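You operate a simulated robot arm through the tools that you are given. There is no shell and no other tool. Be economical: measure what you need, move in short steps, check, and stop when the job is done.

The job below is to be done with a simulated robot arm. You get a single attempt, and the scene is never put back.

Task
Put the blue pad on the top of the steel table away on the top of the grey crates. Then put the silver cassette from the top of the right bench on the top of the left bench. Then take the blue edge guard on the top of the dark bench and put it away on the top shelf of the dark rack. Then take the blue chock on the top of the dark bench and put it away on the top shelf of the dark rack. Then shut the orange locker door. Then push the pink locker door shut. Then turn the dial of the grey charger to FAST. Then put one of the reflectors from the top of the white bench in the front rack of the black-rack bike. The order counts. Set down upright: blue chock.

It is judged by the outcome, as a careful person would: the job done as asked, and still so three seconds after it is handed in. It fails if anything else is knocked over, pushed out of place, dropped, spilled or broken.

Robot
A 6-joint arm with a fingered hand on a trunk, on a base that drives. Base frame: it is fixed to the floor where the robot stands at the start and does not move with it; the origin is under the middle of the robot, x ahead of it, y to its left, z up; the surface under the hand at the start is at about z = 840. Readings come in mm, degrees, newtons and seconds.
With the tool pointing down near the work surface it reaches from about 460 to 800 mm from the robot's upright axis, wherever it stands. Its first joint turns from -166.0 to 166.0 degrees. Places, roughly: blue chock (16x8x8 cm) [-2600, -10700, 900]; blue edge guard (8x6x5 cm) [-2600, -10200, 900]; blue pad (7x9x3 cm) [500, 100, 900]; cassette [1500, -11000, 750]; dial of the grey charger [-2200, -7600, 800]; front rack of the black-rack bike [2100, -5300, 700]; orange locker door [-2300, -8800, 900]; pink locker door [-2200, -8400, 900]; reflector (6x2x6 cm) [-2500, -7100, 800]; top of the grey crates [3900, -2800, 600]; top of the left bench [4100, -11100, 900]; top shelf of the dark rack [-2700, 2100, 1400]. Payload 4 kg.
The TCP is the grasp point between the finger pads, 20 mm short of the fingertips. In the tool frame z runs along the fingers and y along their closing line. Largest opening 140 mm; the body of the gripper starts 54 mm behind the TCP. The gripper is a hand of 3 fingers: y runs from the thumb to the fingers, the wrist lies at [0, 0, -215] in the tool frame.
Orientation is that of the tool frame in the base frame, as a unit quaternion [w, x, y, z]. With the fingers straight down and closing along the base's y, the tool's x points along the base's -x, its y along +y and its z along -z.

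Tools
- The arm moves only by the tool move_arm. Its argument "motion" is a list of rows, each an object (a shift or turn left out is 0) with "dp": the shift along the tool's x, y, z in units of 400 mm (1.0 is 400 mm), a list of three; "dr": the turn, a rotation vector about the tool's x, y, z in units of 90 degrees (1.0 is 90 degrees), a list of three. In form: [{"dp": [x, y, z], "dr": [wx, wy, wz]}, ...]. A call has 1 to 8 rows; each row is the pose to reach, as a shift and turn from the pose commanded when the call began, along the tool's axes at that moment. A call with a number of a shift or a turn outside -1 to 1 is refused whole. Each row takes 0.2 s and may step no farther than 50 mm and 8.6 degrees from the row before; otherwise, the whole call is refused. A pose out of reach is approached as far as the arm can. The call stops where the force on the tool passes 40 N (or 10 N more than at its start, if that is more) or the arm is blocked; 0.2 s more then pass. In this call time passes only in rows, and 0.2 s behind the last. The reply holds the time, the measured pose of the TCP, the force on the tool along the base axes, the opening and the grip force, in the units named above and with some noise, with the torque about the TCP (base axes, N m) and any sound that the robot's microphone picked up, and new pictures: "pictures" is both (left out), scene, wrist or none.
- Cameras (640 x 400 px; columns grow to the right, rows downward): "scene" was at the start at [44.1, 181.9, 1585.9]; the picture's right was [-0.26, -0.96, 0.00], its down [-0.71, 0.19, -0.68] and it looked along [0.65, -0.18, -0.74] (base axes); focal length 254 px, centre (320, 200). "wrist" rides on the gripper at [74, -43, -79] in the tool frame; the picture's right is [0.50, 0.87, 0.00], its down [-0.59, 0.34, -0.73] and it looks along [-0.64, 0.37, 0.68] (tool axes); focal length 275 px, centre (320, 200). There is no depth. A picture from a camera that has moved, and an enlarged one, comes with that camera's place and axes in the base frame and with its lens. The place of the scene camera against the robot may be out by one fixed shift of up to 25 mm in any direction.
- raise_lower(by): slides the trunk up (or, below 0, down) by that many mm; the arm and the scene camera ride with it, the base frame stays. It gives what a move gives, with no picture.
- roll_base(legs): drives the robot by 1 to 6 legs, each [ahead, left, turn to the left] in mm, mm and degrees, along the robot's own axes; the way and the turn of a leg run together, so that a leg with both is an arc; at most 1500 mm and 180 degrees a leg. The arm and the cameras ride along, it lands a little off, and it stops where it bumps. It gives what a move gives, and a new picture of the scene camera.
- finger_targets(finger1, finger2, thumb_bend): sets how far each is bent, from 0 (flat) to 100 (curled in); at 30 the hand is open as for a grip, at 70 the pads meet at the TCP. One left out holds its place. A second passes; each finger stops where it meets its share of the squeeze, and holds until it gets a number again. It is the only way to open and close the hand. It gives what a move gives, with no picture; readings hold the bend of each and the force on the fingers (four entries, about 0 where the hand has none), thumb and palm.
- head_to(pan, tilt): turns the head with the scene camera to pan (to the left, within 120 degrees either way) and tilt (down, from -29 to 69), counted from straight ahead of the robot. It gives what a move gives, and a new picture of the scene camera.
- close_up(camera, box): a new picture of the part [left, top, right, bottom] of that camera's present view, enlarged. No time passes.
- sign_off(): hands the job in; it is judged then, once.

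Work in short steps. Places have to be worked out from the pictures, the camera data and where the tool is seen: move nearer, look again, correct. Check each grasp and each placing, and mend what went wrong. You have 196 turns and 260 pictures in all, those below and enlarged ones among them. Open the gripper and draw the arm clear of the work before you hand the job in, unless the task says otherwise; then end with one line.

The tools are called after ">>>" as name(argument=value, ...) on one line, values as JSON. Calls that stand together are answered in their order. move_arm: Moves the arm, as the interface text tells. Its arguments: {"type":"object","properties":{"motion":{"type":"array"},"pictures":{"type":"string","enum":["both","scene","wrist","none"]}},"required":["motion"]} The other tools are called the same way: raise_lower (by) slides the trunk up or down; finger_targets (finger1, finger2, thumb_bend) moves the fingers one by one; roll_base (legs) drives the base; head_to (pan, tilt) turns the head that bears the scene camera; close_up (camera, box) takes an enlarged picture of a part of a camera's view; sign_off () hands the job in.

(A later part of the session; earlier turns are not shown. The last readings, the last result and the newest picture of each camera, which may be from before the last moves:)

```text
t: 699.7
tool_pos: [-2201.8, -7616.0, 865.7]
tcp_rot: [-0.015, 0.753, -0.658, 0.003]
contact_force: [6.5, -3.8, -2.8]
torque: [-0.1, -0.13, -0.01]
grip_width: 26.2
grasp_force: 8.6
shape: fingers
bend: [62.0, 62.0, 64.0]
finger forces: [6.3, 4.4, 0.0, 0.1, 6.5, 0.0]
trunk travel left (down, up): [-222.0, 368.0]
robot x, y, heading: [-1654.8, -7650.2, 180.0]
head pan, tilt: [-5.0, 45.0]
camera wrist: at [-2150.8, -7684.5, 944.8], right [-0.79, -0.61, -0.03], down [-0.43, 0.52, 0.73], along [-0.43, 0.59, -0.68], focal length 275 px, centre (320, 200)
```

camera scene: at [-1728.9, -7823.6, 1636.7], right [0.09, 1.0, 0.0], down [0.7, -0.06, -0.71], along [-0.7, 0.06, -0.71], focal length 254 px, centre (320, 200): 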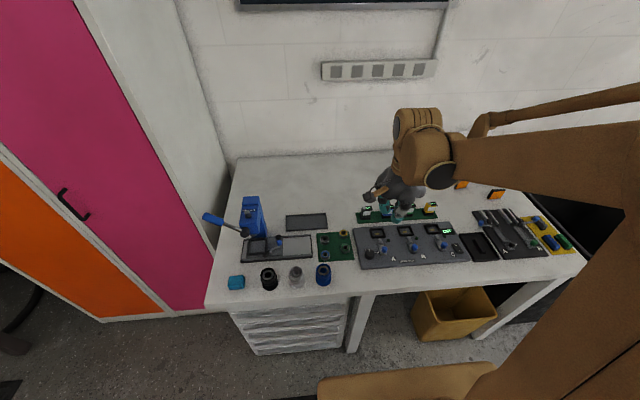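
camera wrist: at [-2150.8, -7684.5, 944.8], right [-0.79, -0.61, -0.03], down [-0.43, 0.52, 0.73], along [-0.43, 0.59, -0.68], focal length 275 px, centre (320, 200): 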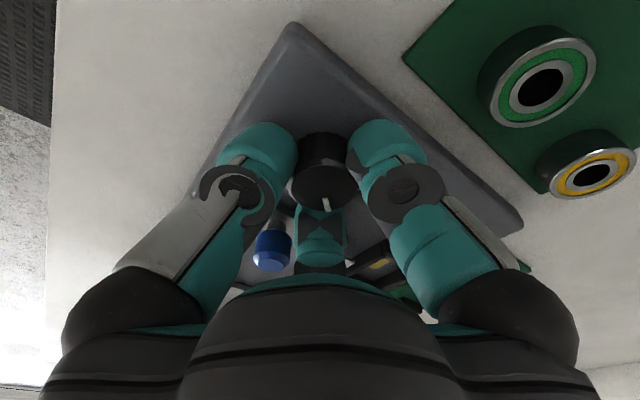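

The knob turned with the hand. Regrip: open, turn back 30°, close.

>>> finger_targets(finger1=50, finger2=50, thumb_bend=50)

>>> move_arm(motion=[{"dr": [0, 0, -0.09]}, {"dr": [0, 0, -0.18]}, {"dr": [0, 0, -0.27]}, {"dr": [0, 0, -0.33]}], pictures="wrist")

>>> close_up(camera="wrist", box=[220, 90, 420, 240])

```text
t: 700.7
tool_pos: [-2203.1, -7613.9, 866.7]
tcp_rot: [-0.014, 0.753, -0.658, 0.003]
contact_force: [-7.5, 0.5, 24.7]
torque: [-0.62, 0.68, -0.13]
grip_width: 54.4
grasp_force: 13.6
shape: fingers
bend: [54.0, 52.0, 50.0]
finger forces: [22.3, 5.5, 0.0, 0.0, 0.1, 0.0]
trunk travel left (down, up): [-222.0, 368.0]
robot x, y, heading: [-1657.5, -7650.9, 179.9]
head pan, tilt: [-5.0, 45.0]
```

```text
t: 701.7
tool_pos: [-2202.5, -7615.0, 865.6]
tcp_rot: [-0.012, 0.897, -0.441, 0.006]
contact_force: [1.1, 2.6, 6.6]
torque: [0.2, 0.32, -0.14]
grip_width: 63.7
grasp_force: 3.0
shape: fingers
bend: [50.0, 50.0, 50.0]
finger forces: [0.0, 6.8, 0.0, 0.0, 0.1, 0.0]
trunk travel left (down, up): [-222.0, 368.0]
robot x, y, heading: [-1654.4, -7652.2, 180.0]
head pan, tilt: [-5.0, 45.0]
camera wrist: at [-2123.9, -7648.2, 946.0], right [-0.38, -0.92, -0.02], down [-0.64, 0.25, 0.73], along [-0.66, 0.29, -0.69], focal length 275 px, centre (320, 200)
```

wrist: 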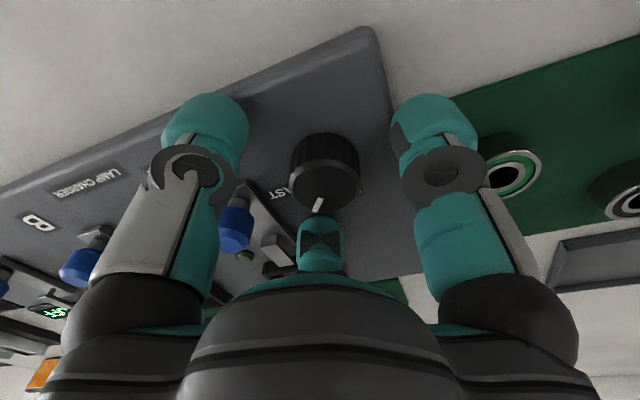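

```text
2.67 times, centred on (320, 165) of wrist
camera zoom: at [-2123.9, -7648.2, 946.0], right [-0.38, -0.92, -0.02], down [-0.64, 0.25, 0.73], along [-0.66, 0.29, -0.69], focal length 734 px, centre (320, 293)
```

zoom: 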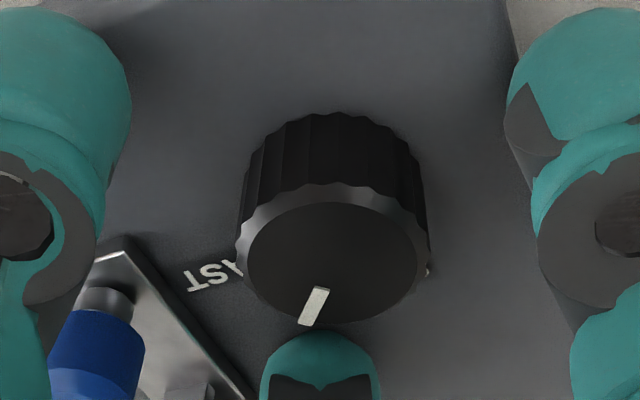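

Pointer is now 40° round; FAST lies about 22° further. Close and rotate 23°.

>>> finger_targets(finger1=66, finger2=66, thumb_bend=66)

>>> move_arm(motion=[{"dr": [0, 0, 0.09]}, {"dr": [0, 0, 0.18]}, {"dr": [0, 0, 0.255]}], pictures="none")

>>> finger_targets(finger1=52, finger2=52, thumb_bend=52)

>>> move_arm(motion=[{"dp": [0, 0, -0.08]}, {"dp": [0, 0, -0.18]}, {"dp": [0, 0, -0.28]}], pictures="wrist")

>>> close_up(camera="wrist", box=[240, 10, 420, 122])

```text
t: 702.7
tool_pos: [-2202.7, -7615.5, 865.2]
tcp_rot: [-0.013, 0.897, -0.442, 0.006]
contact_force: [0.9, -1.3, -1.6]
torque: [-0.03, 0.0, -0.01]
grip_width: 26.2
grasp_force: 8.5
shape: fingers
bend: [62.0, 62.0, 64.0]
finger forces: [6.8, 5.1, 0.1, 0.0, 5.0, 0.0]
trunk travel left (down, up): [-222.0, 368.0]
robot x, y, heading: [-1655.8, -7651.0, 180.1]
head pan, tilt: [-5.0, 45.0]
```

```text
t: 703.5
tool_pos: [-2202.3, -7616.1, 865.9]
tcp_rot: [-0.014, 0.79, -0.613, 0.002]
contact_force: [0.6, -4.3, -0.8]
torque: [-0.12, 0.0, 0.0]
grip_width: 26.0
grasp_force: 9.5
shape: fingers
bend: [62.0, 62.0, 64.0]
finger forces: [7.6, 5.1, 0.0, 0.1, 5.2, 0.0]
trunk travel left (down, up): [-222.0, 368.0]
robot x, y, heading: [-1654.6, -7655.2, 180.1]
head pan, tilt: [-5.0, 45.0]
```

```text
t: 704.5
tool_pos: [-2200.7, -7613.6, 867.1]
tcp_rot: [-0.013, 0.791, -0.612, 0.003]
contact_force: [-4.2, 3.5, 18.6]
torque: [-0.47, 0.36, -0.2]
grip_width: 48.7
grasp_force: 9.2
shape: fingers
bend: [56.0, 52.0, 52.0]
finger forces: [18.1, 0.0, 0.1, 0.0, 0.1, 0.1]
trunk travel left (down, up): [-222.0, 368.0]
robot x, y, heading: [-1653.3, -7651.8, 179.9]
head pan, tilt: [-5.0, 45.0]
```

```text
t: 705.3
tool_pos: [-2204.2, -7614.0, 977.4]
tcp_rot: [-0.013, 0.791, -0.612, 0.002]
contact_force: [0.0, 0.1, 0.1]
torque: [0.0, 0.0, 0.02]
grip_width: 56.8
grasp_force: 0.2
shape: fingers
bend: [52.0, 52.0, 52.0]
finger forces: [0.0, 0.0, 0.1, 0.1, 0.0, 0.1]
trunk travel left (down, up): [-222.0, 368.0]
robot x, y, heading: [-1652.6, -7656.1, 180.2]
head pan, tilt: [-5.0, 45.0]
camera wrist: at [-2145.0, -7677.3, 1056.9], right [-0.71, -0.7, -0.03], down [-0.49, 0.47, 0.73], along [-0.5, 0.54, -0.68], focal length 275 px, centre (320, 200)
```

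wrist: 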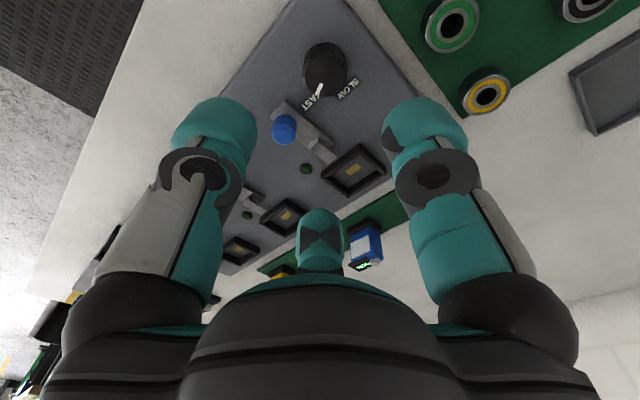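

```text
3.56 times, centred on (330, 66) of wrist
camera zoom: at [-2145.0, -7677.3, 1056.9], right [-0.71, -0.7, -0.03], down [-0.49, 0.47, 0.73], along [-0.5, 0.54, -0.68], focal length 979 px, centre (284, 676)
```

zoom: 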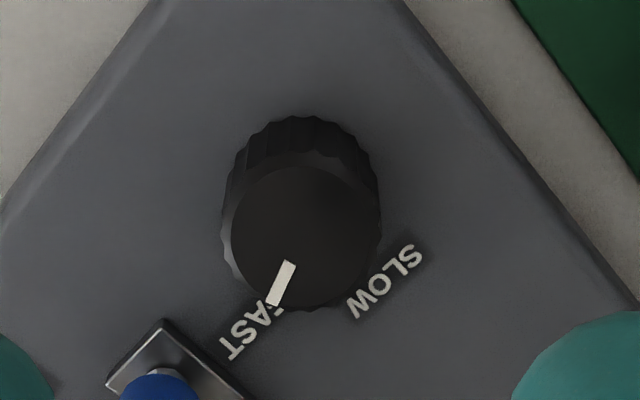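

The pointer now points at FAST. Next, the reflector: raise, sidestep north along the white bench and look.

>>> raise_lower(by=120)

>>> roll_base(legs=[[0, -420, 0]])

>>> close_up(camera="wrist", box=[0, 0, 640, 400])

>>> close_up(camera="scene", box=[200, 100, 520, 300])

```text
t: 706.8
tool_pos: [-2204.7, -7614.7, 1097.4]
tcp_rot: [-0.013, 0.791, -0.612, 0.004]
contact_force: [1.1, 0.4, -0.8]
torque: [-0.03, 0.0, 0.03]
grip_width: 57.0
grasp_force: 0.0
shape: fingers
bend: [52.0, 52.0, 52.0]
finger forces: [0.0, 0.1, 0.0, 0.0, 0.0, 0.0]
trunk travel left (down, up): [-342.0, 248.0]
robot x, y, heading: [-1654.4, -7652.4, 180.2]
head pan, tilt: [-5.0, 45.0]
```

```text
t: 709.5
tool_pos: [-2203.7, -7186.2, 1096.6]
tcp_rot: [-0.013, 0.789, -0.614, 0.003]
contact_force: [0.0, 0.3, -0.7]
torque: [0.0, 0.03, 0.0]
grip_width: 57.3
grasp_force: 0.2
shape: fingers
bend: [52.0, 52.0, 52.0]
finger forces: [0.0, 0.1, 0.0, 0.1, 0.0, 0.0]
trunk travel left (down, up): [-342.0, 248.0]
robot x, y, heading: [-1654.4, -7227.6, 179.9]
head pan, tilt: [-5.0, 45.0]
camera scene: at [-1728.7, -7396.0, 1756.8], right [0.09, 1.0, 0.0], down [0.7, -0.06, -0.71], along [-0.7, 0.06, -0.71], focal length 254 px, centre (320, 200)
```

scene: 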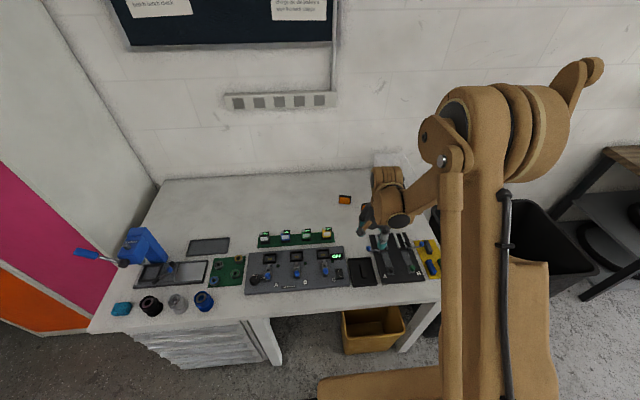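

```text
1.00 times, centred on (320, 200) of wrist (not enlarged: the box is as wide or as high as the picture)
camera zoom: at [-2145.0, -7248.8, 1176.2], right [-0.72, -0.7, -0.03], down [-0.49, 0.47, 0.73], along [-0.5, 0.54, -0.68], focal length 275 px, centre (320, 200)
```

zoom: 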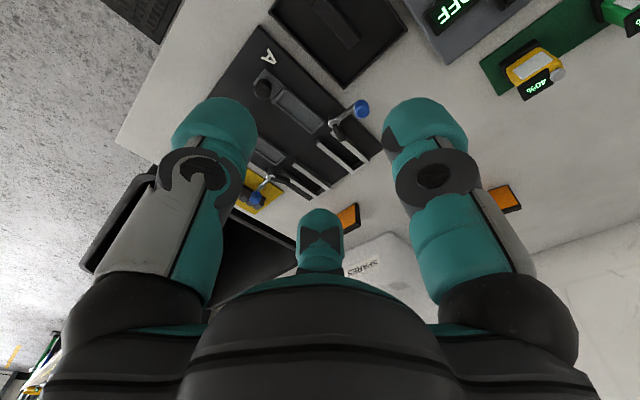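

```text
2.00 times, centred on (360, 200) of scene
camera zoom: at [-1728.7, -7396.0, 1756.8], right [0.09, 1.0, 0.0], down [0.7, -0.06, -0.71], along [-0.7, 0.06, -0.71], focal length 508 px, centre (240, 200)
```

zoom: 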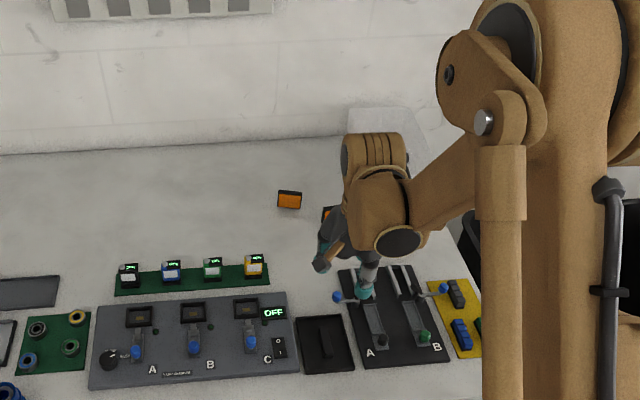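

Three reflectors stand in a row; the nearest is at about (−2475, −6975). Move the base there and look.

>>> roll_base(legs=[[65, -235, 0]])

>>> close_up(camera="wrist", box=[0, 0, 640, 400])

```text
t: 711.2
tool_pos: [-2266.7, -6952.1, 1096.7]
tcp_rot: [-0.014, 0.79, -0.613, 0.004]
contact_force: [-0.7, -0.7, -0.7]
torque: [-0.03, -0.02, 0.0]
grip_width: 57.0
grasp_force: 0.1
shape: fingers
bend: [52.0, 52.0, 52.0]
finger forces: [0.0, 0.1, 0.0, 0.0, 0.0, 0.0]
trunk travel left (down, up): [-342.0, 248.0]
robot x, y, heading: [-1719.3, -6988.9, 179.5]
head pan, tilt: [-5.0, 45.0]
camera scene: at [-1792.8, -7161.3, 1756.9], right [0.09, 1.0, 0.0], down [0.7, -0.07, -0.71], along [-0.7, 0.06, -0.71], focal length 254 px, centre (320, 200)
```

scene: 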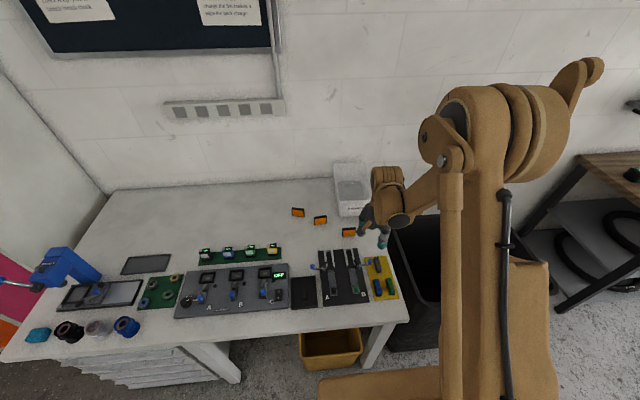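

```text
1.00 times, centred on (320, 200) of wrist (not enlarged: the box is as wide or as high as the picture)
camera zoom: at [-2208.8, -7013.8, 1176.1], right [-0.72, -0.7, -0.03], down [-0.49, 0.47, 0.73], along [-0.5, 0.54, -0.68], focal length 275 px, centre (320, 200)
```

zoom: 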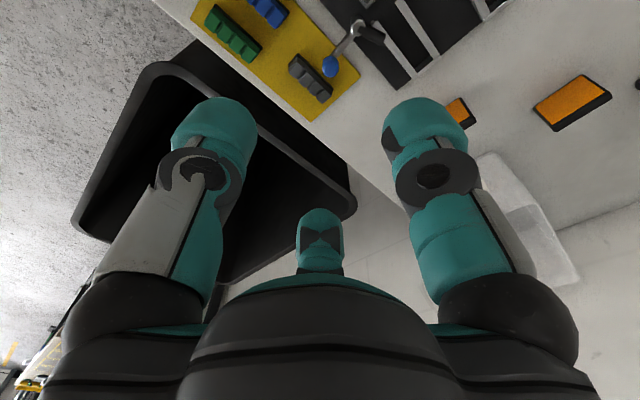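

Zoom on the reflectors.

>>> close_up(camera="wrist", box=[440, 60, 640, 180])

>>> close_up(camera="scene", box=[280, 190, 380, 260])

```text
3.20 times, centred on (540, 120) of wrist
camera zoom: at [-2208.8, -7013.8, 1176.1], right [-0.72, -0.7, -0.03], down [-0.49, 0.47, 0.73], along [-0.5, 0.54, -0.68], focal length 881 px, centre (-384, 456)
```

zoom: 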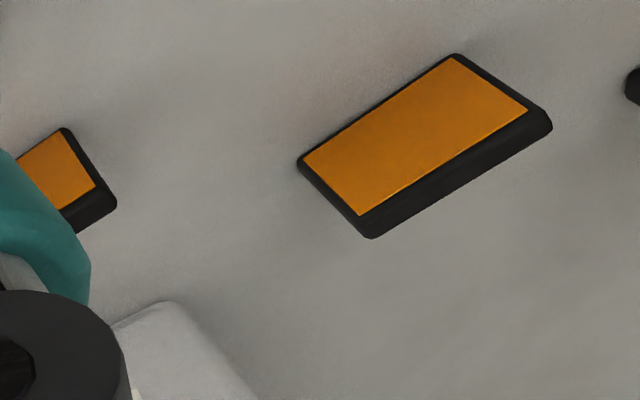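

```text
5.71 times, centred on (330, 225) of scene
camera zoom: at [-1792.8, -7161.3, 1756.9], right [0.09, 1.0, 0.0], down [0.7, -0.07, -0.71], along [-0.7, 0.06, -0.71], focal length 1452 px, centre (263, 57)
```

zoom: 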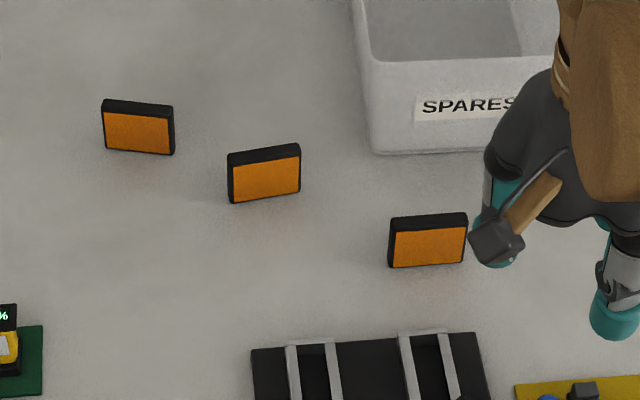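

The nearest reflector is a standing plate: centre ≈ (−2480, −6980), 20 mm thick along x, top ≈868. Lower the trunk, extend over it with the yaw corrected.

>>> finger_targets(finger1=52, finger2=52, thumb_bend=56)

>>> raise_lower(by=-110)

>>> move_arm(motion=[{"dp": [-0.01, 0.09, 0], "dr": [0, 0, 0.04]}, {"dp": [-0.02, 0.18, 0], "dr": [0, 0, 0.08]}, {"dp": [-0.03, 0.27, 0], "dr": [0, 0, 0.12]}, {"dp": [-0.045, 0.36, 0], "dr": [0, 0, 0.159]}, {"dp": [-0.055, 0.45, 0], "dr": [0, 0, 0.159]}, {"dp": [-0.064, 0.533, 0.04], "dr": [0, 0, 0.159]}])

>>> close_up(camera="wrist", box=[220, 0, 420, 125])

```text
t: 712.2
tool_pos: [-2266.4, -6953.4, 1098.3]
tcp_rot: [-0.015, 0.79, -0.614, 0.003]
contact_force: [0.0, 0.6, 1.0]
torque: [0.0, 0.01, 0.0]
grip_width: 51.0
grasp_force: 0.0
shape: fingers
bend: [52.0, 52.0, 56.0]
finger forces: [0.1, 0.0, 0.0, 0.1, 0.0, 0.0]
trunk travel left (down, up): [-342.0, 248.0]
robot x, y, heading: [-1716.1, -6992.2, 179.5]
head pan, tilt: [-5.0, 45.0]
```

```text
t: 713.7
tool_pos: [-2266.1, -6952.2, 987.0]
tcp_rot: [-0.013, 0.789, -0.614, 0.002]
contact_force: [-0.2, 0.0, -0.1]
torque: [0.0, 0.06, -0.01]
grip_width: 50.8
grasp_force: 0.1
shape: fingers
bend: [52.0, 52.0, 56.0]
finger forces: [0.1, 0.0, 0.0, 0.0, 0.0, 0.0]
trunk travel left (down, up): [-232.0, 358.0]
robot x, y, heading: [-1718.4, -6991.3, 179.7]
head pan, tilt: [-5.0, 45.0]
```

```text
t: 715.1
tool_pos: [-2476.8, -6978.1, 965.5]
tcp_rot: [0.014, -0.706, 0.708, -0.002]
contact_force: [-0.1, 0.0, 0.1]
torque: [0.02, -0.02, 0.0]
grip_width: 50.9
grasp_force: 0.1
shape: fingers
bend: [52.0, 52.0, 56.0]
finger forces: [0.0, 0.0, 0.1, 0.0, 0.0, 0.0]
trunk travel left (down, up): [-232.0, 358.0]
robot x, y, heading: [-1718.6, -6993.4, 179.6]
head pan, tilt: [-5.0, 45.0]
camera scene: at [-1793.8, -7163.1, 1646.6], right [0.09, 1.0, 0.0], down [0.7, -0.06, -0.71], along [-0.7, 0.07, -0.71], focal length 254 px, centre (320, 200)
camera wrist: at [-2436.3, -7055.0, 1043.5], right [-0.87, -0.5, -0.03], down [-0.36, 0.58, 0.74], along [-0.35, 0.65, -0.68], focal length 275 px, centre (320, 200)
```

scene: 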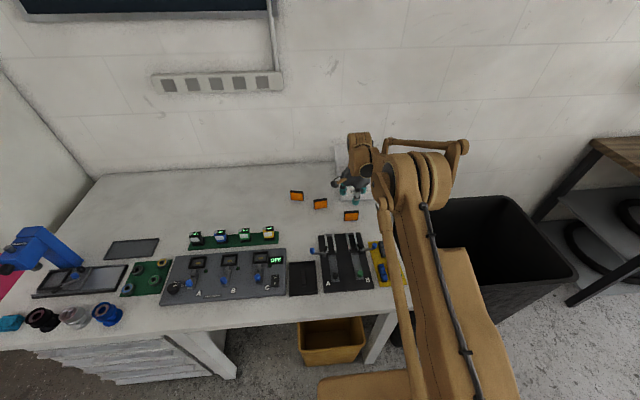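
wrist: 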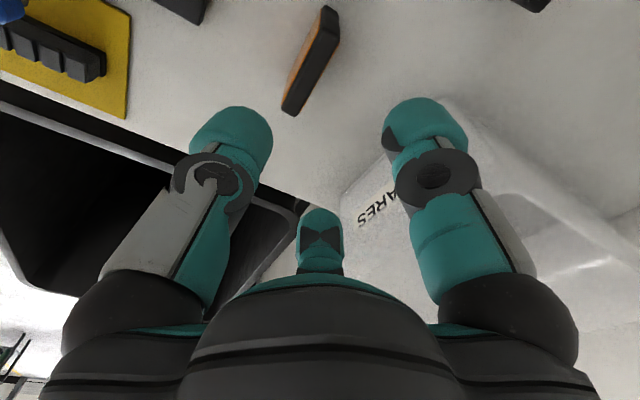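

```text
3.20 times, centred on (320, 62) of wrist
camera zoom: at [-2436.3, -7055.0, 1043.5], right [-0.87, -0.5, -0.03], down [-0.36, 0.58, 0.74], along [-0.35, 0.65, -0.68], focal length 881 px, centre (320, 640)
```

zoom: 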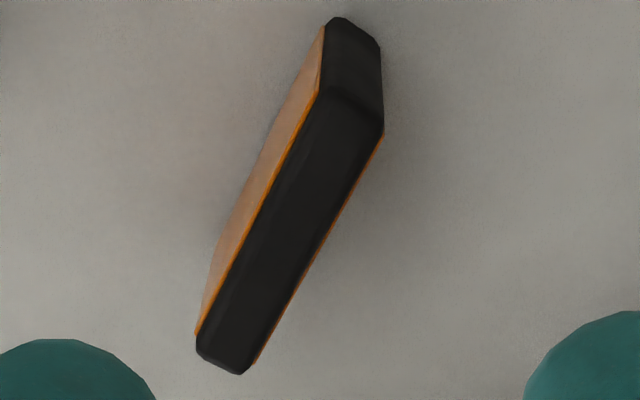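

Refined: plate centre (−2464, −6979), top ≈857. Shift and descend to z≈840, then close.

>>> move_arm(motion=[{"dp": [0, -0.0325, 0.06]}, {"dp": [0, -0.0325, 0.15]}, {"dp": [0, -0.0325, 0.24]}, {"dp": [0, -0.0325, 0.313]}], pictures="wrist")

>>> finger_targets(finger1=80, finger2=80, thumb_bend=80)

>>> close_up(camera="wrist", box=[0, 0, 640, 400])

```text
t: 716.1
tool_pos: [-2463.1, -6976.9, 848.4]
tcp_rot: [0.011, -0.707, 0.707, 0.0]
contact_force: [3.2, -1.0, 16.7]
torque: [-0.72, 0.33, 0.17]
grip_width: 50.4
grasp_force: 8.4
shape: fingers
bend: [53.0, 52.0, 56.0]
finger forces: [17.6, 0.0, 0.0, 0.0, 0.0, 0.0]
trunk travel left (down, up): [-232.0, 358.0]
robot x, y, heading: [-1714.6, -6991.6, 179.6]
head pan, tilt: [-5.0, 45.0]
stopped in row 4: the force on the tool passed its limit at 50 N (the readings are from after the stop); the commanded pose is now the measured one
camera wrist: at [-2421.3, -7052.5, 927.0], right [-0.87, -0.5, -0.02], down [-0.35, 0.58, 0.74], along [-0.35, 0.65, -0.68], focal length 275 px, centre (320, 200)
```

wrist: 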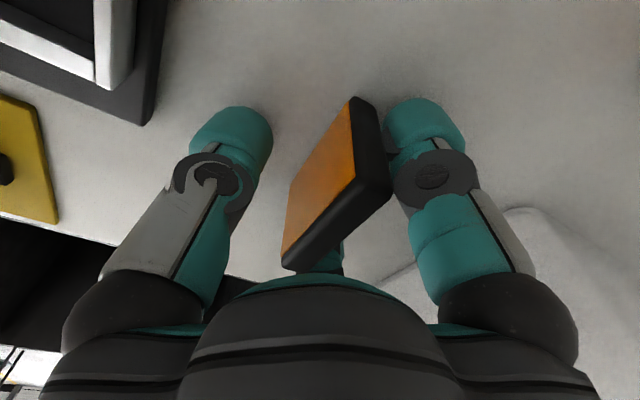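

```text
t: 717.1
tool_pos: [-2463.5, -6977.0, 846.8]
tcp_rot: [0.013, -0.706, 0.708, -0.001]
contact_force: [-0.7, -1.3, -0.4]
torque: [0.01, -0.03, 0.0]
grip_width: 17.9
grasp_force: 21.2
shape: fingers
bend: [63.0, 63.0, 66.0]
finger forces: [10.6, 10.4, 0.0, 0.0, 21.1, 0.0]
trunk travel left (down, up): [-232.0, 358.0]
robot x, y, heading: [-1714.7, -6993.6, 179.7]
head pan, tilt: [-5.0, 45.0]
```

```text
1.00 times, centred on (320, 200) of wrist (not enlarged: the box is as wide or as high as the picture)
camera zoom: at [-2422.6, -7052.1, 924.9], right [-0.87, -0.5, -0.02], down [-0.35, 0.58, 0.74], along [-0.35, 0.65, -0.68], focal length 275 px, centre (320, 200)
```

zoom: 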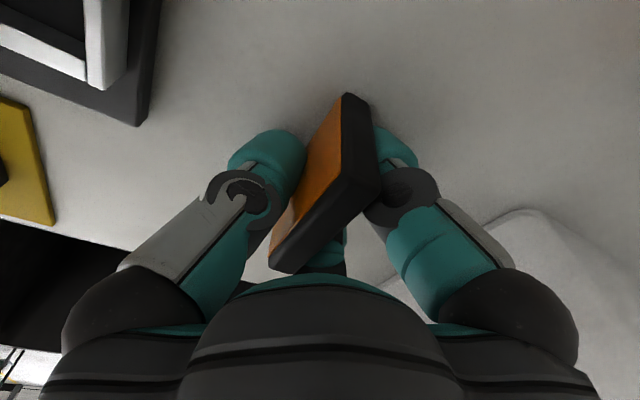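

Gripped (21 N). Tighten and lift.

>>> finger_targets(finger1=100, finger2=100, thumb_bend=100)

>>> raise_lower(by=230)

>>> close_up(camera="wrist", box=[0, 0, 640, 400])

```text
t: 718.1
tool_pos: [-2463.6, -6975.8, 846.5]
tcp_rot: [-0.012, 0.707, -0.707, 0.002]
contact_force: [0.0, 0.3, 0.1]
torque: [0.02, 0.0, -0.02]
grip_width: 17.9
grasp_force: 21.4
shape: fingers
bend: [64.0, 64.0, 66.0]
finger forces: [11.0, 10.9, 0.0, 0.0, 21.8, 0.1]
trunk travel left (down, up): [-232.0, 358.0]
robot x, y, heading: [-1718.5, -6994.8, 179.7]
head pan, tilt: [-5.0, 45.0]
```

```text
t: 720.5
tool_pos: [-2464.4, -6976.4, 1076.2]
tcp_rot: [0.012, -0.707, 0.707, -0.001]
contact_force: [0.7, -0.1, -0.3]
torque: [0.02, 0.0, 0.0]
grip_width: 17.6
grasp_force: 21.8
shape: fingers
bend: [64.0, 64.0, 66.0]
finger forces: [10.9, 10.9, 0.0, 0.0, 21.8, 0.1]
trunk travel left (down, up): [-462.0, 128.0]
robot x, y, heading: [-1716.3, -6995.6, 179.9]
head pan, tilt: [-5.0, 45.0]
```

```text
1.00 times, centred on (320, 200) of wrist (not enlarged: the box is as wide or as high as the picture)
camera zoom: at [-2422.8, -7052.1, 1154.8], right [-0.87, -0.5, -0.02], down [-0.35, 0.58, 0.74], along [-0.35, 0.65, -0.68], focal length 275 px, centre (320, 200)
```

zoom: 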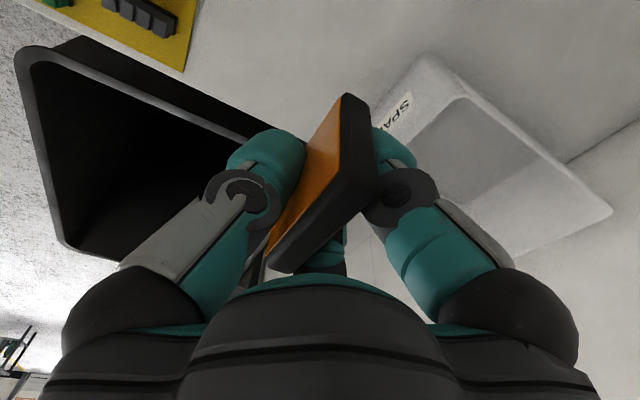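

Held. Retract, go to the lane at y≈−5850, turn east and look for the black-rack bike.

>>> move_arm(motion=[{"dp": [0, -0.1, 0]}, {"dp": [0, -0.2, 0]}, {"dp": [0, -0.3, 0]}, {"dp": [0, -0.4, 0]}, {"dp": [0, -0.5, 0]}, {"dp": [0, -0.58, 0]}], pictures="none")

>>> roll_base(legs=[[-150, 0, 0], [0, -1150, 0], [0, 0, 180], [1400, 0, 0]])

>>> head_to(pan=10, tilt=22)

```text
t: 721.9
tool_pos: [-2244.5, -6976.0, 1086.1]
tcp_rot: [0.013, -0.707, 0.707, -0.002]
contact_force: [0.5, -0.2, 0.2]
torque: [0.01, 0.03, -0.01]
grip_width: 17.5
grasp_force: 21.7
shape: fingers
bend: [64.0, 64.0, 66.0]
finger forces: [10.7, 10.7, 0.1, 0.0, 21.4, 0.0]
out of reach, approached as far as the arm can: row 6
trunk travel left (down, up): [-462.0, 128.0]
robot x, y, heading: [-1719.5, -6996.4, 179.8]
head pan, tilt: [-5.0, 45.0]
```

```text
t: 742.6
tool_pos: [357.1, -5849.9, 1086.6]
tcp_rot: [-0.002, 0.701, 0.713, -0.012]
contact_force: [-0.5, 0.3, 0.1]
torque: [0.0, -0.01, -0.02]
grip_width: 17.0
grasp_force: 18.5
shape: fingers
bend: [64.0, 64.0, 66.0]
finger forces: [8.9, 9.2, 0.0, 0.0, 18.2, 0.1]
trunk travel left (down, up): [-462.0, 128.0]
robot x, y, heading: [-169.6, -5845.0, 0.8]
head pan, tilt: [-5.0, 45.0]
camera scene: at [-124.2, -5647.9, 1876.7], right [-0.07, -1.0, 0.0], down [-0.71, 0.05, -0.71], along [0.7, -0.05, -0.71], focal length 254 px, centre (320, 200)
```

scene: 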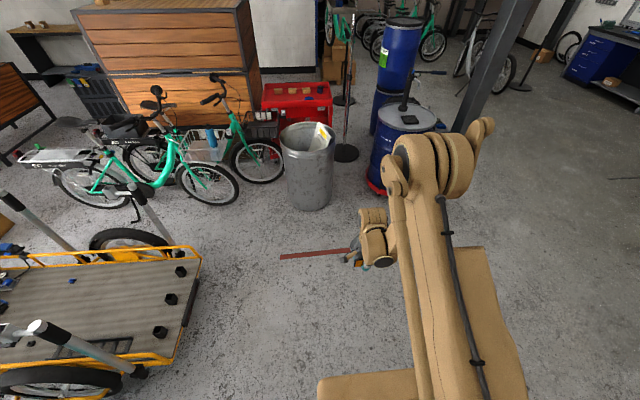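

```text
t: 743.4
tool_pos: [356.6, -5850.6, 1086.2]
tcp_rot: [-0.002, 0.701, 0.713, -0.013]
contact_force: [0.6, 0.1, 0.5]
torque: [0.02, 0.02, 0.0]
grip_width: 17.0
grasp_force: 18.9
shape: fingers
bend: [64.0, 64.0, 66.0]
finger forces: [8.9, 9.4, 0.0, 0.0, 18.3, 0.0]
trunk travel left (down, up): [-462.0, 128.0]
robot x, y, heading: [-174.3, -5845.8, 0.9]
head pan, tilt: [10.0, 22.0]
camera scene: at [-114.6, -5624.6, 1912.0], right [0.19, -0.98, 0.0], down [-0.37, -0.07, -0.93], along [0.91, 0.17, -0.38], focal length 254 px, centre (320, 200)
```

scene: 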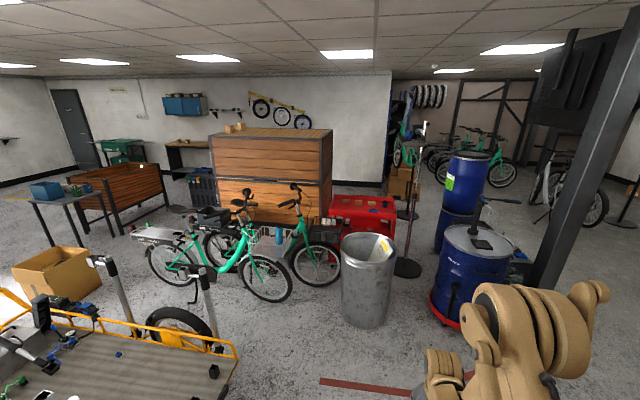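

Zoom on the two green bikes.

>>> close_up(camera="scene", box=[110, 165, 430, 335])

```text
2.00 times, centred on (270, 250) of scene
camera zoom: at [-114.6, -5624.6, 1912.0], right [0.19, -0.98, 0.0], down [-0.37, -0.07, -0.93], along [0.91, 0.17, -0.38], focal length 508 px, centre (420, 100)
```

zoom: 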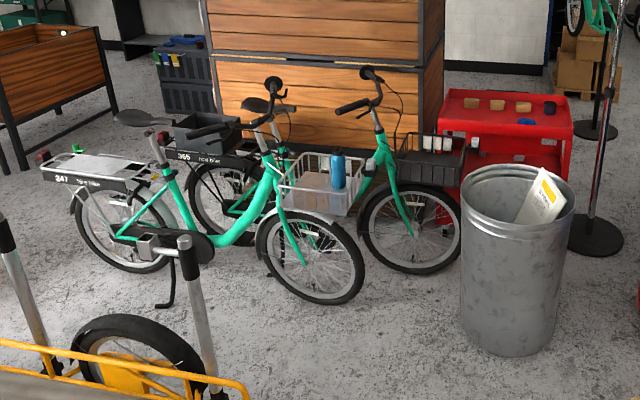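

The far bike (365) carries the black front rack, at about x 2080–2300, y −5116…−5437. I'll drive in between the white-rack bike and the bin, along y≈−5240.

>>> roll_base(legs=[[0, 605, -0.9], [1250, 0, 0]])

>>> head_to(pan=-5, tilt=35)

```text
t: 752.7
tool_pos: [1579.3, -5274.5, 1086.1]
tcp_rot: [-0.002, 0.714, 0.7, -0.014]
contact_force: [0.4, -0.2, -0.6]
torque: [0.01, 0.0, 0.0]
grip_width: 16.8
grasp_force: 18.6
shape: fingers
bend: [64.0, 64.0, 66.0]
finger forces: [8.9, 9.3, 0.0, 0.0, 18.2, 0.1]
trunk travel left (down, up): [-462.0, 128.0]
robot x, y, heading: [1053.7, -5247.7, -1.0]
head pan, tilt: [10.0, 22.0]
camera scene: at [1116.1, -5031.3, 1912.1], right [0.15, -0.99, 0.0], down [-0.37, -0.06, -0.93], along [0.92, 0.14, -0.38], focal length 254 px, centre (320, 200)
```

scene: 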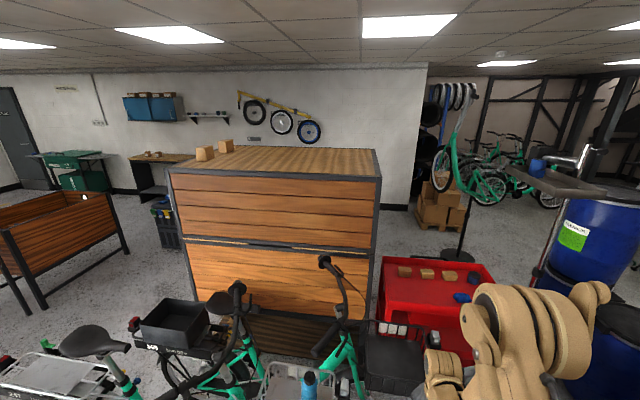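

```text
t: 753.5
tool_pos: [1579.3, -5275.0, 1085.7]
tcp_rot: [-0.002, 0.713, 0.701, -0.013]
contact_force: [-0.2, -0.6, -0.9]
torque: [-0.02, 0.01, 0.0]
grip_width: 17.2
grasp_force: 18.3
shape: fingers
bend: [64.0, 64.0, 66.0]
finger forces: [8.9, 9.3, 0.0, 0.0, 18.3, 0.0]
trunk travel left (down, up): [-462.0, 128.0]
robot x, y, heading: [1051.4, -5251.8, -1.3]
head pan, tilt: [-5.0, 35.0]
camera scene: at [1111.3, -5054.8, 1891.6], right [-0.11, -0.99, 0.0], down [-0.57, 0.06, -0.82], along [0.81, -0.09, -0.57], focal length 254 px, centre (320, 200)
```

scene: 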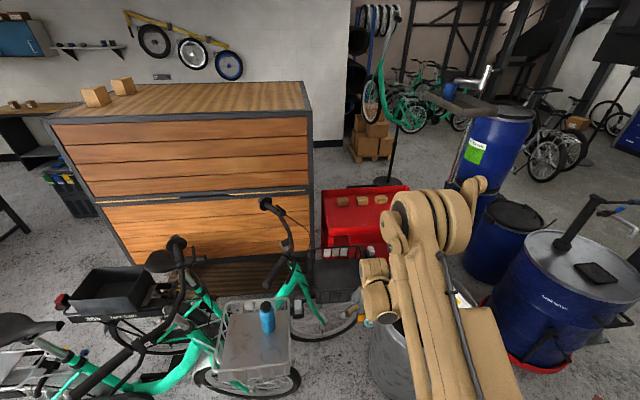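

Zoom on the black rack.

>>> close_up(camera="scene", box=[230, 210, 430, 335])

```text
3.20 times, centred on (330, 272) of scene
camera zoom: at [1111.3, -5054.8, 1891.6], right [-0.11, -0.99, 0.0], down [-0.57, 0.06, -0.82], along [0.81, -0.09, -0.57], focal length 813 px, centre (288, -32)
```

zoom: 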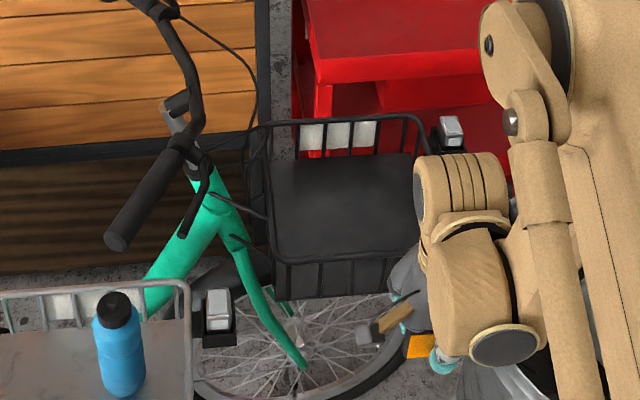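

The black rack is an empty tray: floor z≈650, rim ≈760, x≈1900–2195, y≈−5130…−5440. Advance to x≈1290 and extend over it.

>>> roll_base(legs=[[237, 0, 1.2]])

>>> move_arm(motion=[{"dp": [-0.01, 0.09, 0]}, {"dp": [-0.02, 0.18, 0]}, {"dp": [-0.03, 0.27, 0]}, {"dp": [-0.045, 0.36, 0]}, {"dp": [-0.055, 0.4475, 0]}])

```text
t: 755.2
tool_pos: [1816.7, -5269.4, 1085.5]
tcp_rot: [-0.002, 0.708, 0.706, -0.013]
contact_force: [0.5, 0.1, -0.5]
torque: [-0.01, 0.01, 0.02]
grip_width: 17.1
grasp_force: 18.3
shape: fingers
bend: [64.0, 64.0, 66.0]
finger forces: [9.0, 9.2, 0.1, 0.1, 18.3, 0.0]
trunk travel left (down, up): [-462.0, 128.0]
robot x, y, heading: [1290.5, -5251.5, -0.2]
head pan, tilt: [-5.0, 35.0]
camera scene: at [1347.3, -5057.3, 1891.4], right [-0.09, -1.0, 0.0], down [-0.57, 0.05, -0.82], along [0.81, -0.08, -0.57], focal length 254 px, centre (320, 200)
```

scene: 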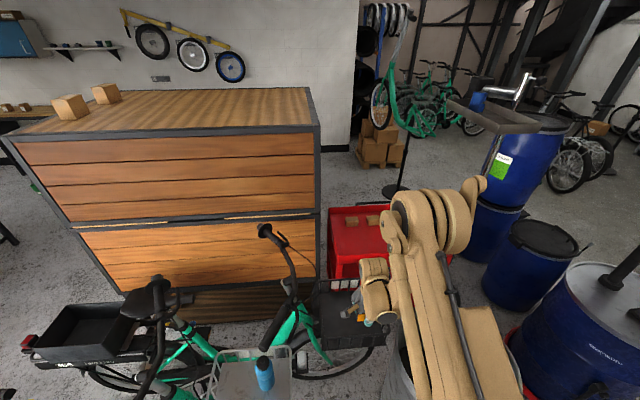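

```text
t: 756.4
tool_pos: [1996.6, -5291.3, 1082.7]
tcp_rot: [-0.001, 0.708, 0.706, -0.013]
contact_force: [-0.2, 0.4, -0.2]
torque: [0.03, 0.01, 0.03]
grip_width: 16.9
grasp_force: 18.5
shape: fingers
bend: [64.0, 64.0, 66.0]
finger forces: [9.3, 9.4, 0.1, 0.1, 18.7, 0.0]
trunk travel left (down, up): [-462.0, 128.0]
robot x, y, heading: [1290.3, -5251.6, -0.6]
head pan, tilt: [-5.0, 35.0]
camera scene: at [1347.1, -5057.5, 1891.5], right [-0.09, -1.0, 0.0], down [-0.57, 0.05, -0.82], along [0.81, -0.08, -0.57], focal length 254 px, centre (320, 200)
camera wrist: at [1955.7, -5216.1, 1160.5], right [0.87, 0.5, -0.03], down [0.35, -0.58, 0.74], along [0.35, -0.65, -0.68], focal length 275 px, centre (320, 200)
```

scene: 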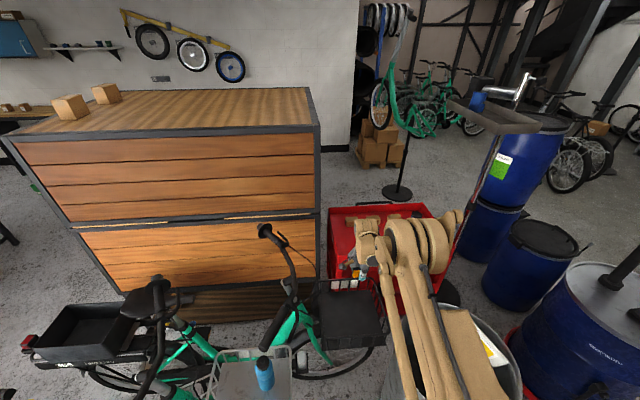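
wrist: 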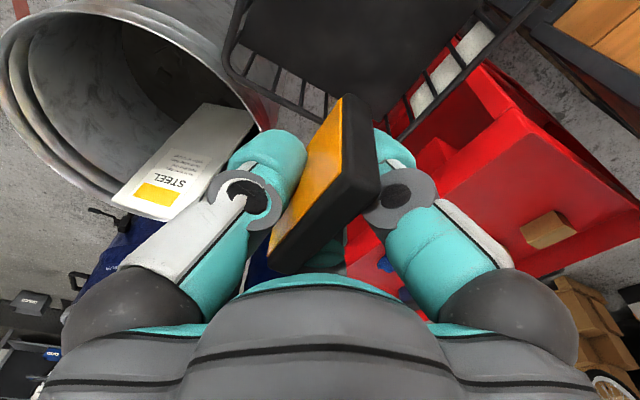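

The hand is inside the rack's outline. Centre it a bit more, then lower the trunk in stages.

>>> move_arm(motion=[{"dp": [0.015, 0.06, 0]}, {"dp": [0.03, 0.11, 0]}], pictures="none")

>>> raise_lower(by=-300)

>>> close_up(camera="wrist", box=[0, 0, 640, 400])

>>> close_up(camera="scene", box=[200, 150, 520, 390])

```text
t: 757.0
tool_pos: [2039.1, -5280.1, 1081.4]
tcp_rot: [-0.002, 0.709, 0.705, -0.013]
contact_force: [0.2, 0.9, -0.6]
torque: [-0.01, 0.02, 0.02]
grip_width: 16.6
grasp_force: 18.5
shape: fingers
bend: [64.0, 64.0, 66.0]
finger forces: [9.2, 9.4, 0.1, 0.1, 18.8, 0.0]
trunk travel left (down, up): [-462.0, 128.0]
robot x, y, heading: [1289.3, -5251.9, -0.2]
head pan, tilt: [-5.0, 35.0]
```

```text
t: 760.0
tool_pos: [2038.7, -5279.3, 782.4]
tcp_rot: [-0.002, 0.708, 0.706, -0.013]
contact_force: [-0.3, 0.9, 0.0]
torque: [0.04, 0.02, 0.01]
grip_width: 16.4
grasp_force: 18.7
shape: fingers
bend: [64.0, 64.0, 66.0]
finger forces: [9.3, 9.5, 0.0, 0.0, 18.7, 0.0]
trunk travel left (down, up): [-162.0, 428.0]
robot x, y, heading: [1291.6, -5255.6, -0.4]
head pan, tilt: [-5.0, 35.0]
```

```text
1.00 times, centred on (320, 200) of wrist (not enlarged: the box is as wide or as high as the picture)
camera zoom: at [1997.9, -5205.1, 860.6], right [0.87, 0.5, -0.03], down [0.35, -0.58, 0.74], along [0.35, -0.65, -0.68], focal length 275 px, centre (320, 200)
```

zoom: 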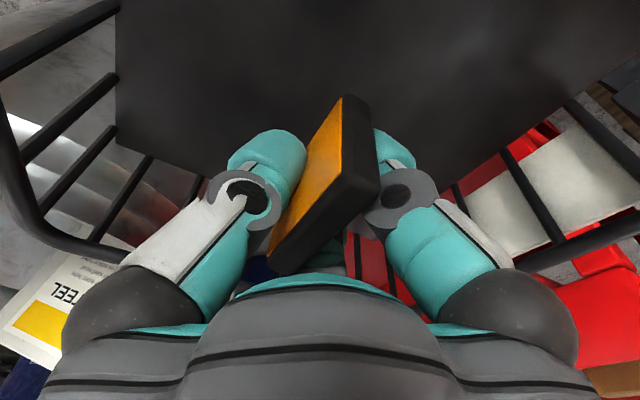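

```text
1.67 times, centred on (360, 270) of scene
camera zoom: at [1345.7, -5057.4, 1591.6], right [-0.09, -1.0, 0.0], down [-0.57, 0.05, -0.82], along [0.82, -0.08, -0.57], focal length 423 px, centre (253, 83)
```

zoom: 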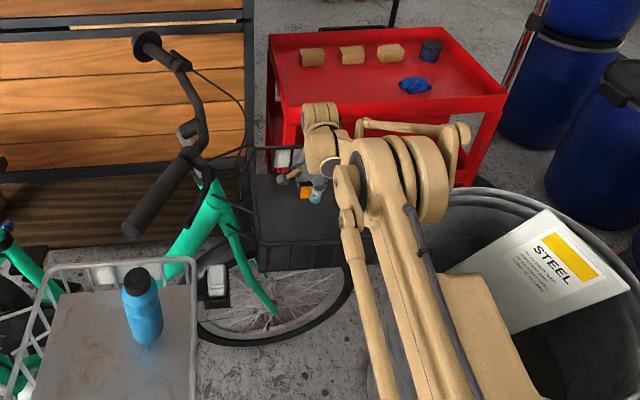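

The reflector is over the tray's floor. Lower on until contact.

>>> raise_lower(by=-70)

>>> raise_lower(by=-15)

>>> close_up(camera="wrist", box=[0, 0, 640, 400])

```text
t: 761.1
tool_pos: [2037.8, -5280.8, 712.3]
tcp_rot: [-0.002, 0.709, 0.705, -0.013]
contact_force: [-1.2, 0.3, -0.1]
torque: [0.0, -0.04, 0.01]
grip_width: 16.4
grasp_force: 19.0
shape: fingers
bend: [64.0, 64.0, 66.0]
finger forces: [9.2, 9.5, 0.1, 0.1, 18.7, 0.0]
trunk travel left (down, up): [-92.0, 498.0]
robot x, y, heading: [1291.0, -5250.4, -0.2]
head pan, tilt: [-5.0, 35.0]
```

```text
t: 761.7
tool_pos: [2037.7, -5281.0, 696.2]
tcp_rot: [-0.002, 0.708, 0.706, -0.013]
contact_force: [-0.7, -0.2, -0.7]
torque: [0.0, 0.01, 0.04]
grip_width: 16.7
grasp_force: 18.9
shape: fingers
bend: [64.0, 64.0, 66.0]
finger forces: [9.2, 9.5, 0.0, 0.0, 18.7, 0.0]
trunk travel left (down, up): [-77.0, 513.0]
robot x, y, heading: [1291.1, -5250.8, -0.1]
head pan, tilt: [-5.0, 35.0]
```

```text
1.00 times, centred on (320, 200) of wrist (not enlarged: the box is as wide or as high as the picture)
camera zoom: at [1997.8, -5205.1, 775.5], right [0.87, 0.5, -0.03], down [0.35, -0.58, 0.74], along [0.35, -0.65, -0.68], focal length 275 px, centre (320, 200)
```

zoom: 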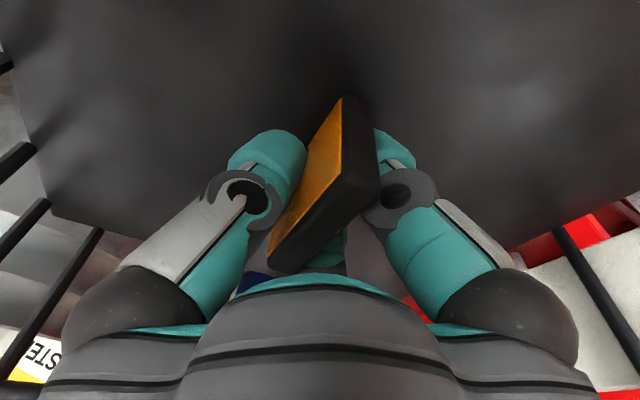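

>>> raise_lower(by=-8)

>>> raise_lower(by=-7)

>>> raise_lower(by=-6)

```text
t: 762.3
tool_pos: [2038.1, -5280.7, 689.1]
tcp_rot: [-0.002, 0.708, 0.706, -0.013]
contact_force: [-0.7, -0.5, 1.6]
torque: [0.02, 0.01, -0.01]
grip_width: 16.5
grasp_force: 19.0
shape: fingers
bend: [64.0, 64.0, 66.0]
finger forces: [10.2, 9.3, 0.1, 0.0, 19.1, 0.1]
trunk travel left (down, up): [-69.0, 521.0]
robot x, y, heading: [1288.5, -5248.6, -0.4]
head pan, tilt: [-5.0, 35.0]
```

```text
t: 762.7
tool_pos: [2038.6, -5280.2, 687.9]
tcp_rot: [-0.001, 0.708, 0.706, -0.011]
contact_force: [-2.6, 0.6, 21.7]
torque: [0.27, 0.13, 0.01]
grip_width: 15.8
grasp_force: 28.9
shape: fingers
bend: [64.0, 64.0, 66.0]
finger forces: [24.7, 9.2, 0.0, 0.0, 24.0, 0.0]
trunk travel left (down, up): [-64.0, 526.0]
robot x, y, heading: [1290.4, -5251.2, -0.5]
head pan, tilt: [-5.0, 35.0]
stopped: the force on the tool passed its limit at 49 N (the readings are from after the stop); the commanded pose is now the measured one
```

```text
t: 763.1
tool_pos: [2039.0, -5280.7, 688.0]
tcp_rot: [0.0, 0.709, 0.705, -0.011]
contact_force: [-3.7, 1.0, 24.6]
torque: [0.3, 0.16, 0.01]
grip_width: 15.4
grasp_force: 30.2
shape: fingers
bend: [65.0, 64.0, 66.0]
finger forces: [26.0, 9.2, 0.0, 0.0, 25.7, 0.0]
trunk travel left (down, up): [-62.0, 528.0]
robot x, y, heading: [1282.3, -5247.8, -0.3]
head pan, tilt: [-5.0, 35.0]
stopped: the force on the tool passed its limit at 47 N (the readings are from after the stop); the commanded pose is now the measured one
```

Contact with the rack floor. Raise 3 mm to unload, release, and rise out.

>>> raise_lower(by=3)

>>> finger_targets(finger1=54, finger2=54, thumb_bend=54)

>>> raise_lower(by=330)

>>> close_up(camera="wrist", box=[0, 0, 640, 400])

```text
t: 763.6
tool_pos: [2039.5, -5280.3, 688.7]
tcp_rot: [0.001, 0.708, 0.706, -0.011]
contact_force: [-1.3, -0.8, 5.6]
torque: [0.08, 0.11, 0.04]
grip_width: 16.2
grasp_force: 22.7
shape: fingers
bend: [64.0, 64.0, 66.0]
finger forces: [12.2, 10.4, 0.0, 0.0, 23.6, 0.1]
trunk travel left (down, up): [-65.0, 525.0]
robot x, y, heading: [1291.3, -5252.7, -0.4]
head pan, tilt: [-5.0, 35.0]
```

```text
t: 764.6
tool_pos: [2040.4, -5283.0, 690.9]
tcp_rot: [0.0, 0.708, 0.706, -0.011]
contact_force: [5.7, -7.0, 27.0]
torque: [0.24, 0.21, -0.09]
grip_width: 36.1
grasp_force: 12.7
shape: fingers
bend: [59.0, 54.0, 55.0]
finger forces: [14.7, 0.0, 0.0, 0.1, 11.8, 0.0]
trunk travel left (down, up): [-65.0, 525.0]
robot x, y, heading: [1289.3, -5250.4, -0.5]
head pan, tilt: [-5.0, 35.0]
```

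```text
t: 767.9
tool_pos: [2040.4, -5280.4, 1018.2]
tcp_rot: [-0.001, 0.708, 0.706, -0.012]
contact_force: [0.1, 0.0, -0.6]
torque: [0.01, 0.0, -0.04]
grip_width: 50.2
grasp_force: 0.0
shape: fingers
bend: [54.0, 54.0, 54.0]
finger forces: [0.0, 0.1, 0.0, 0.1, 0.0, 0.0]
trunk travel left (down, up): [-395.0, 195.0]
robot x, y, heading: [1288.8, -5253.4, -0.2]
head pan, tilt: [-5.0, 35.0]
```

```text
1.00 times, centred on (320, 200) of wrist (not enlarged: the box is as wide or as high as the picture)
camera zoom: at [2000.0, -5204.9, 1096.2], right [0.87, 0.5, -0.02], down [0.35, -0.58, 0.74], along [0.35, -0.65, -0.68], focal length 275 px, centre (320, 200)
```

zoom: 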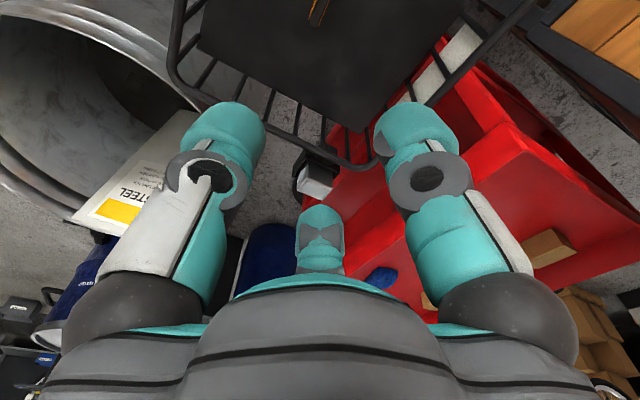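

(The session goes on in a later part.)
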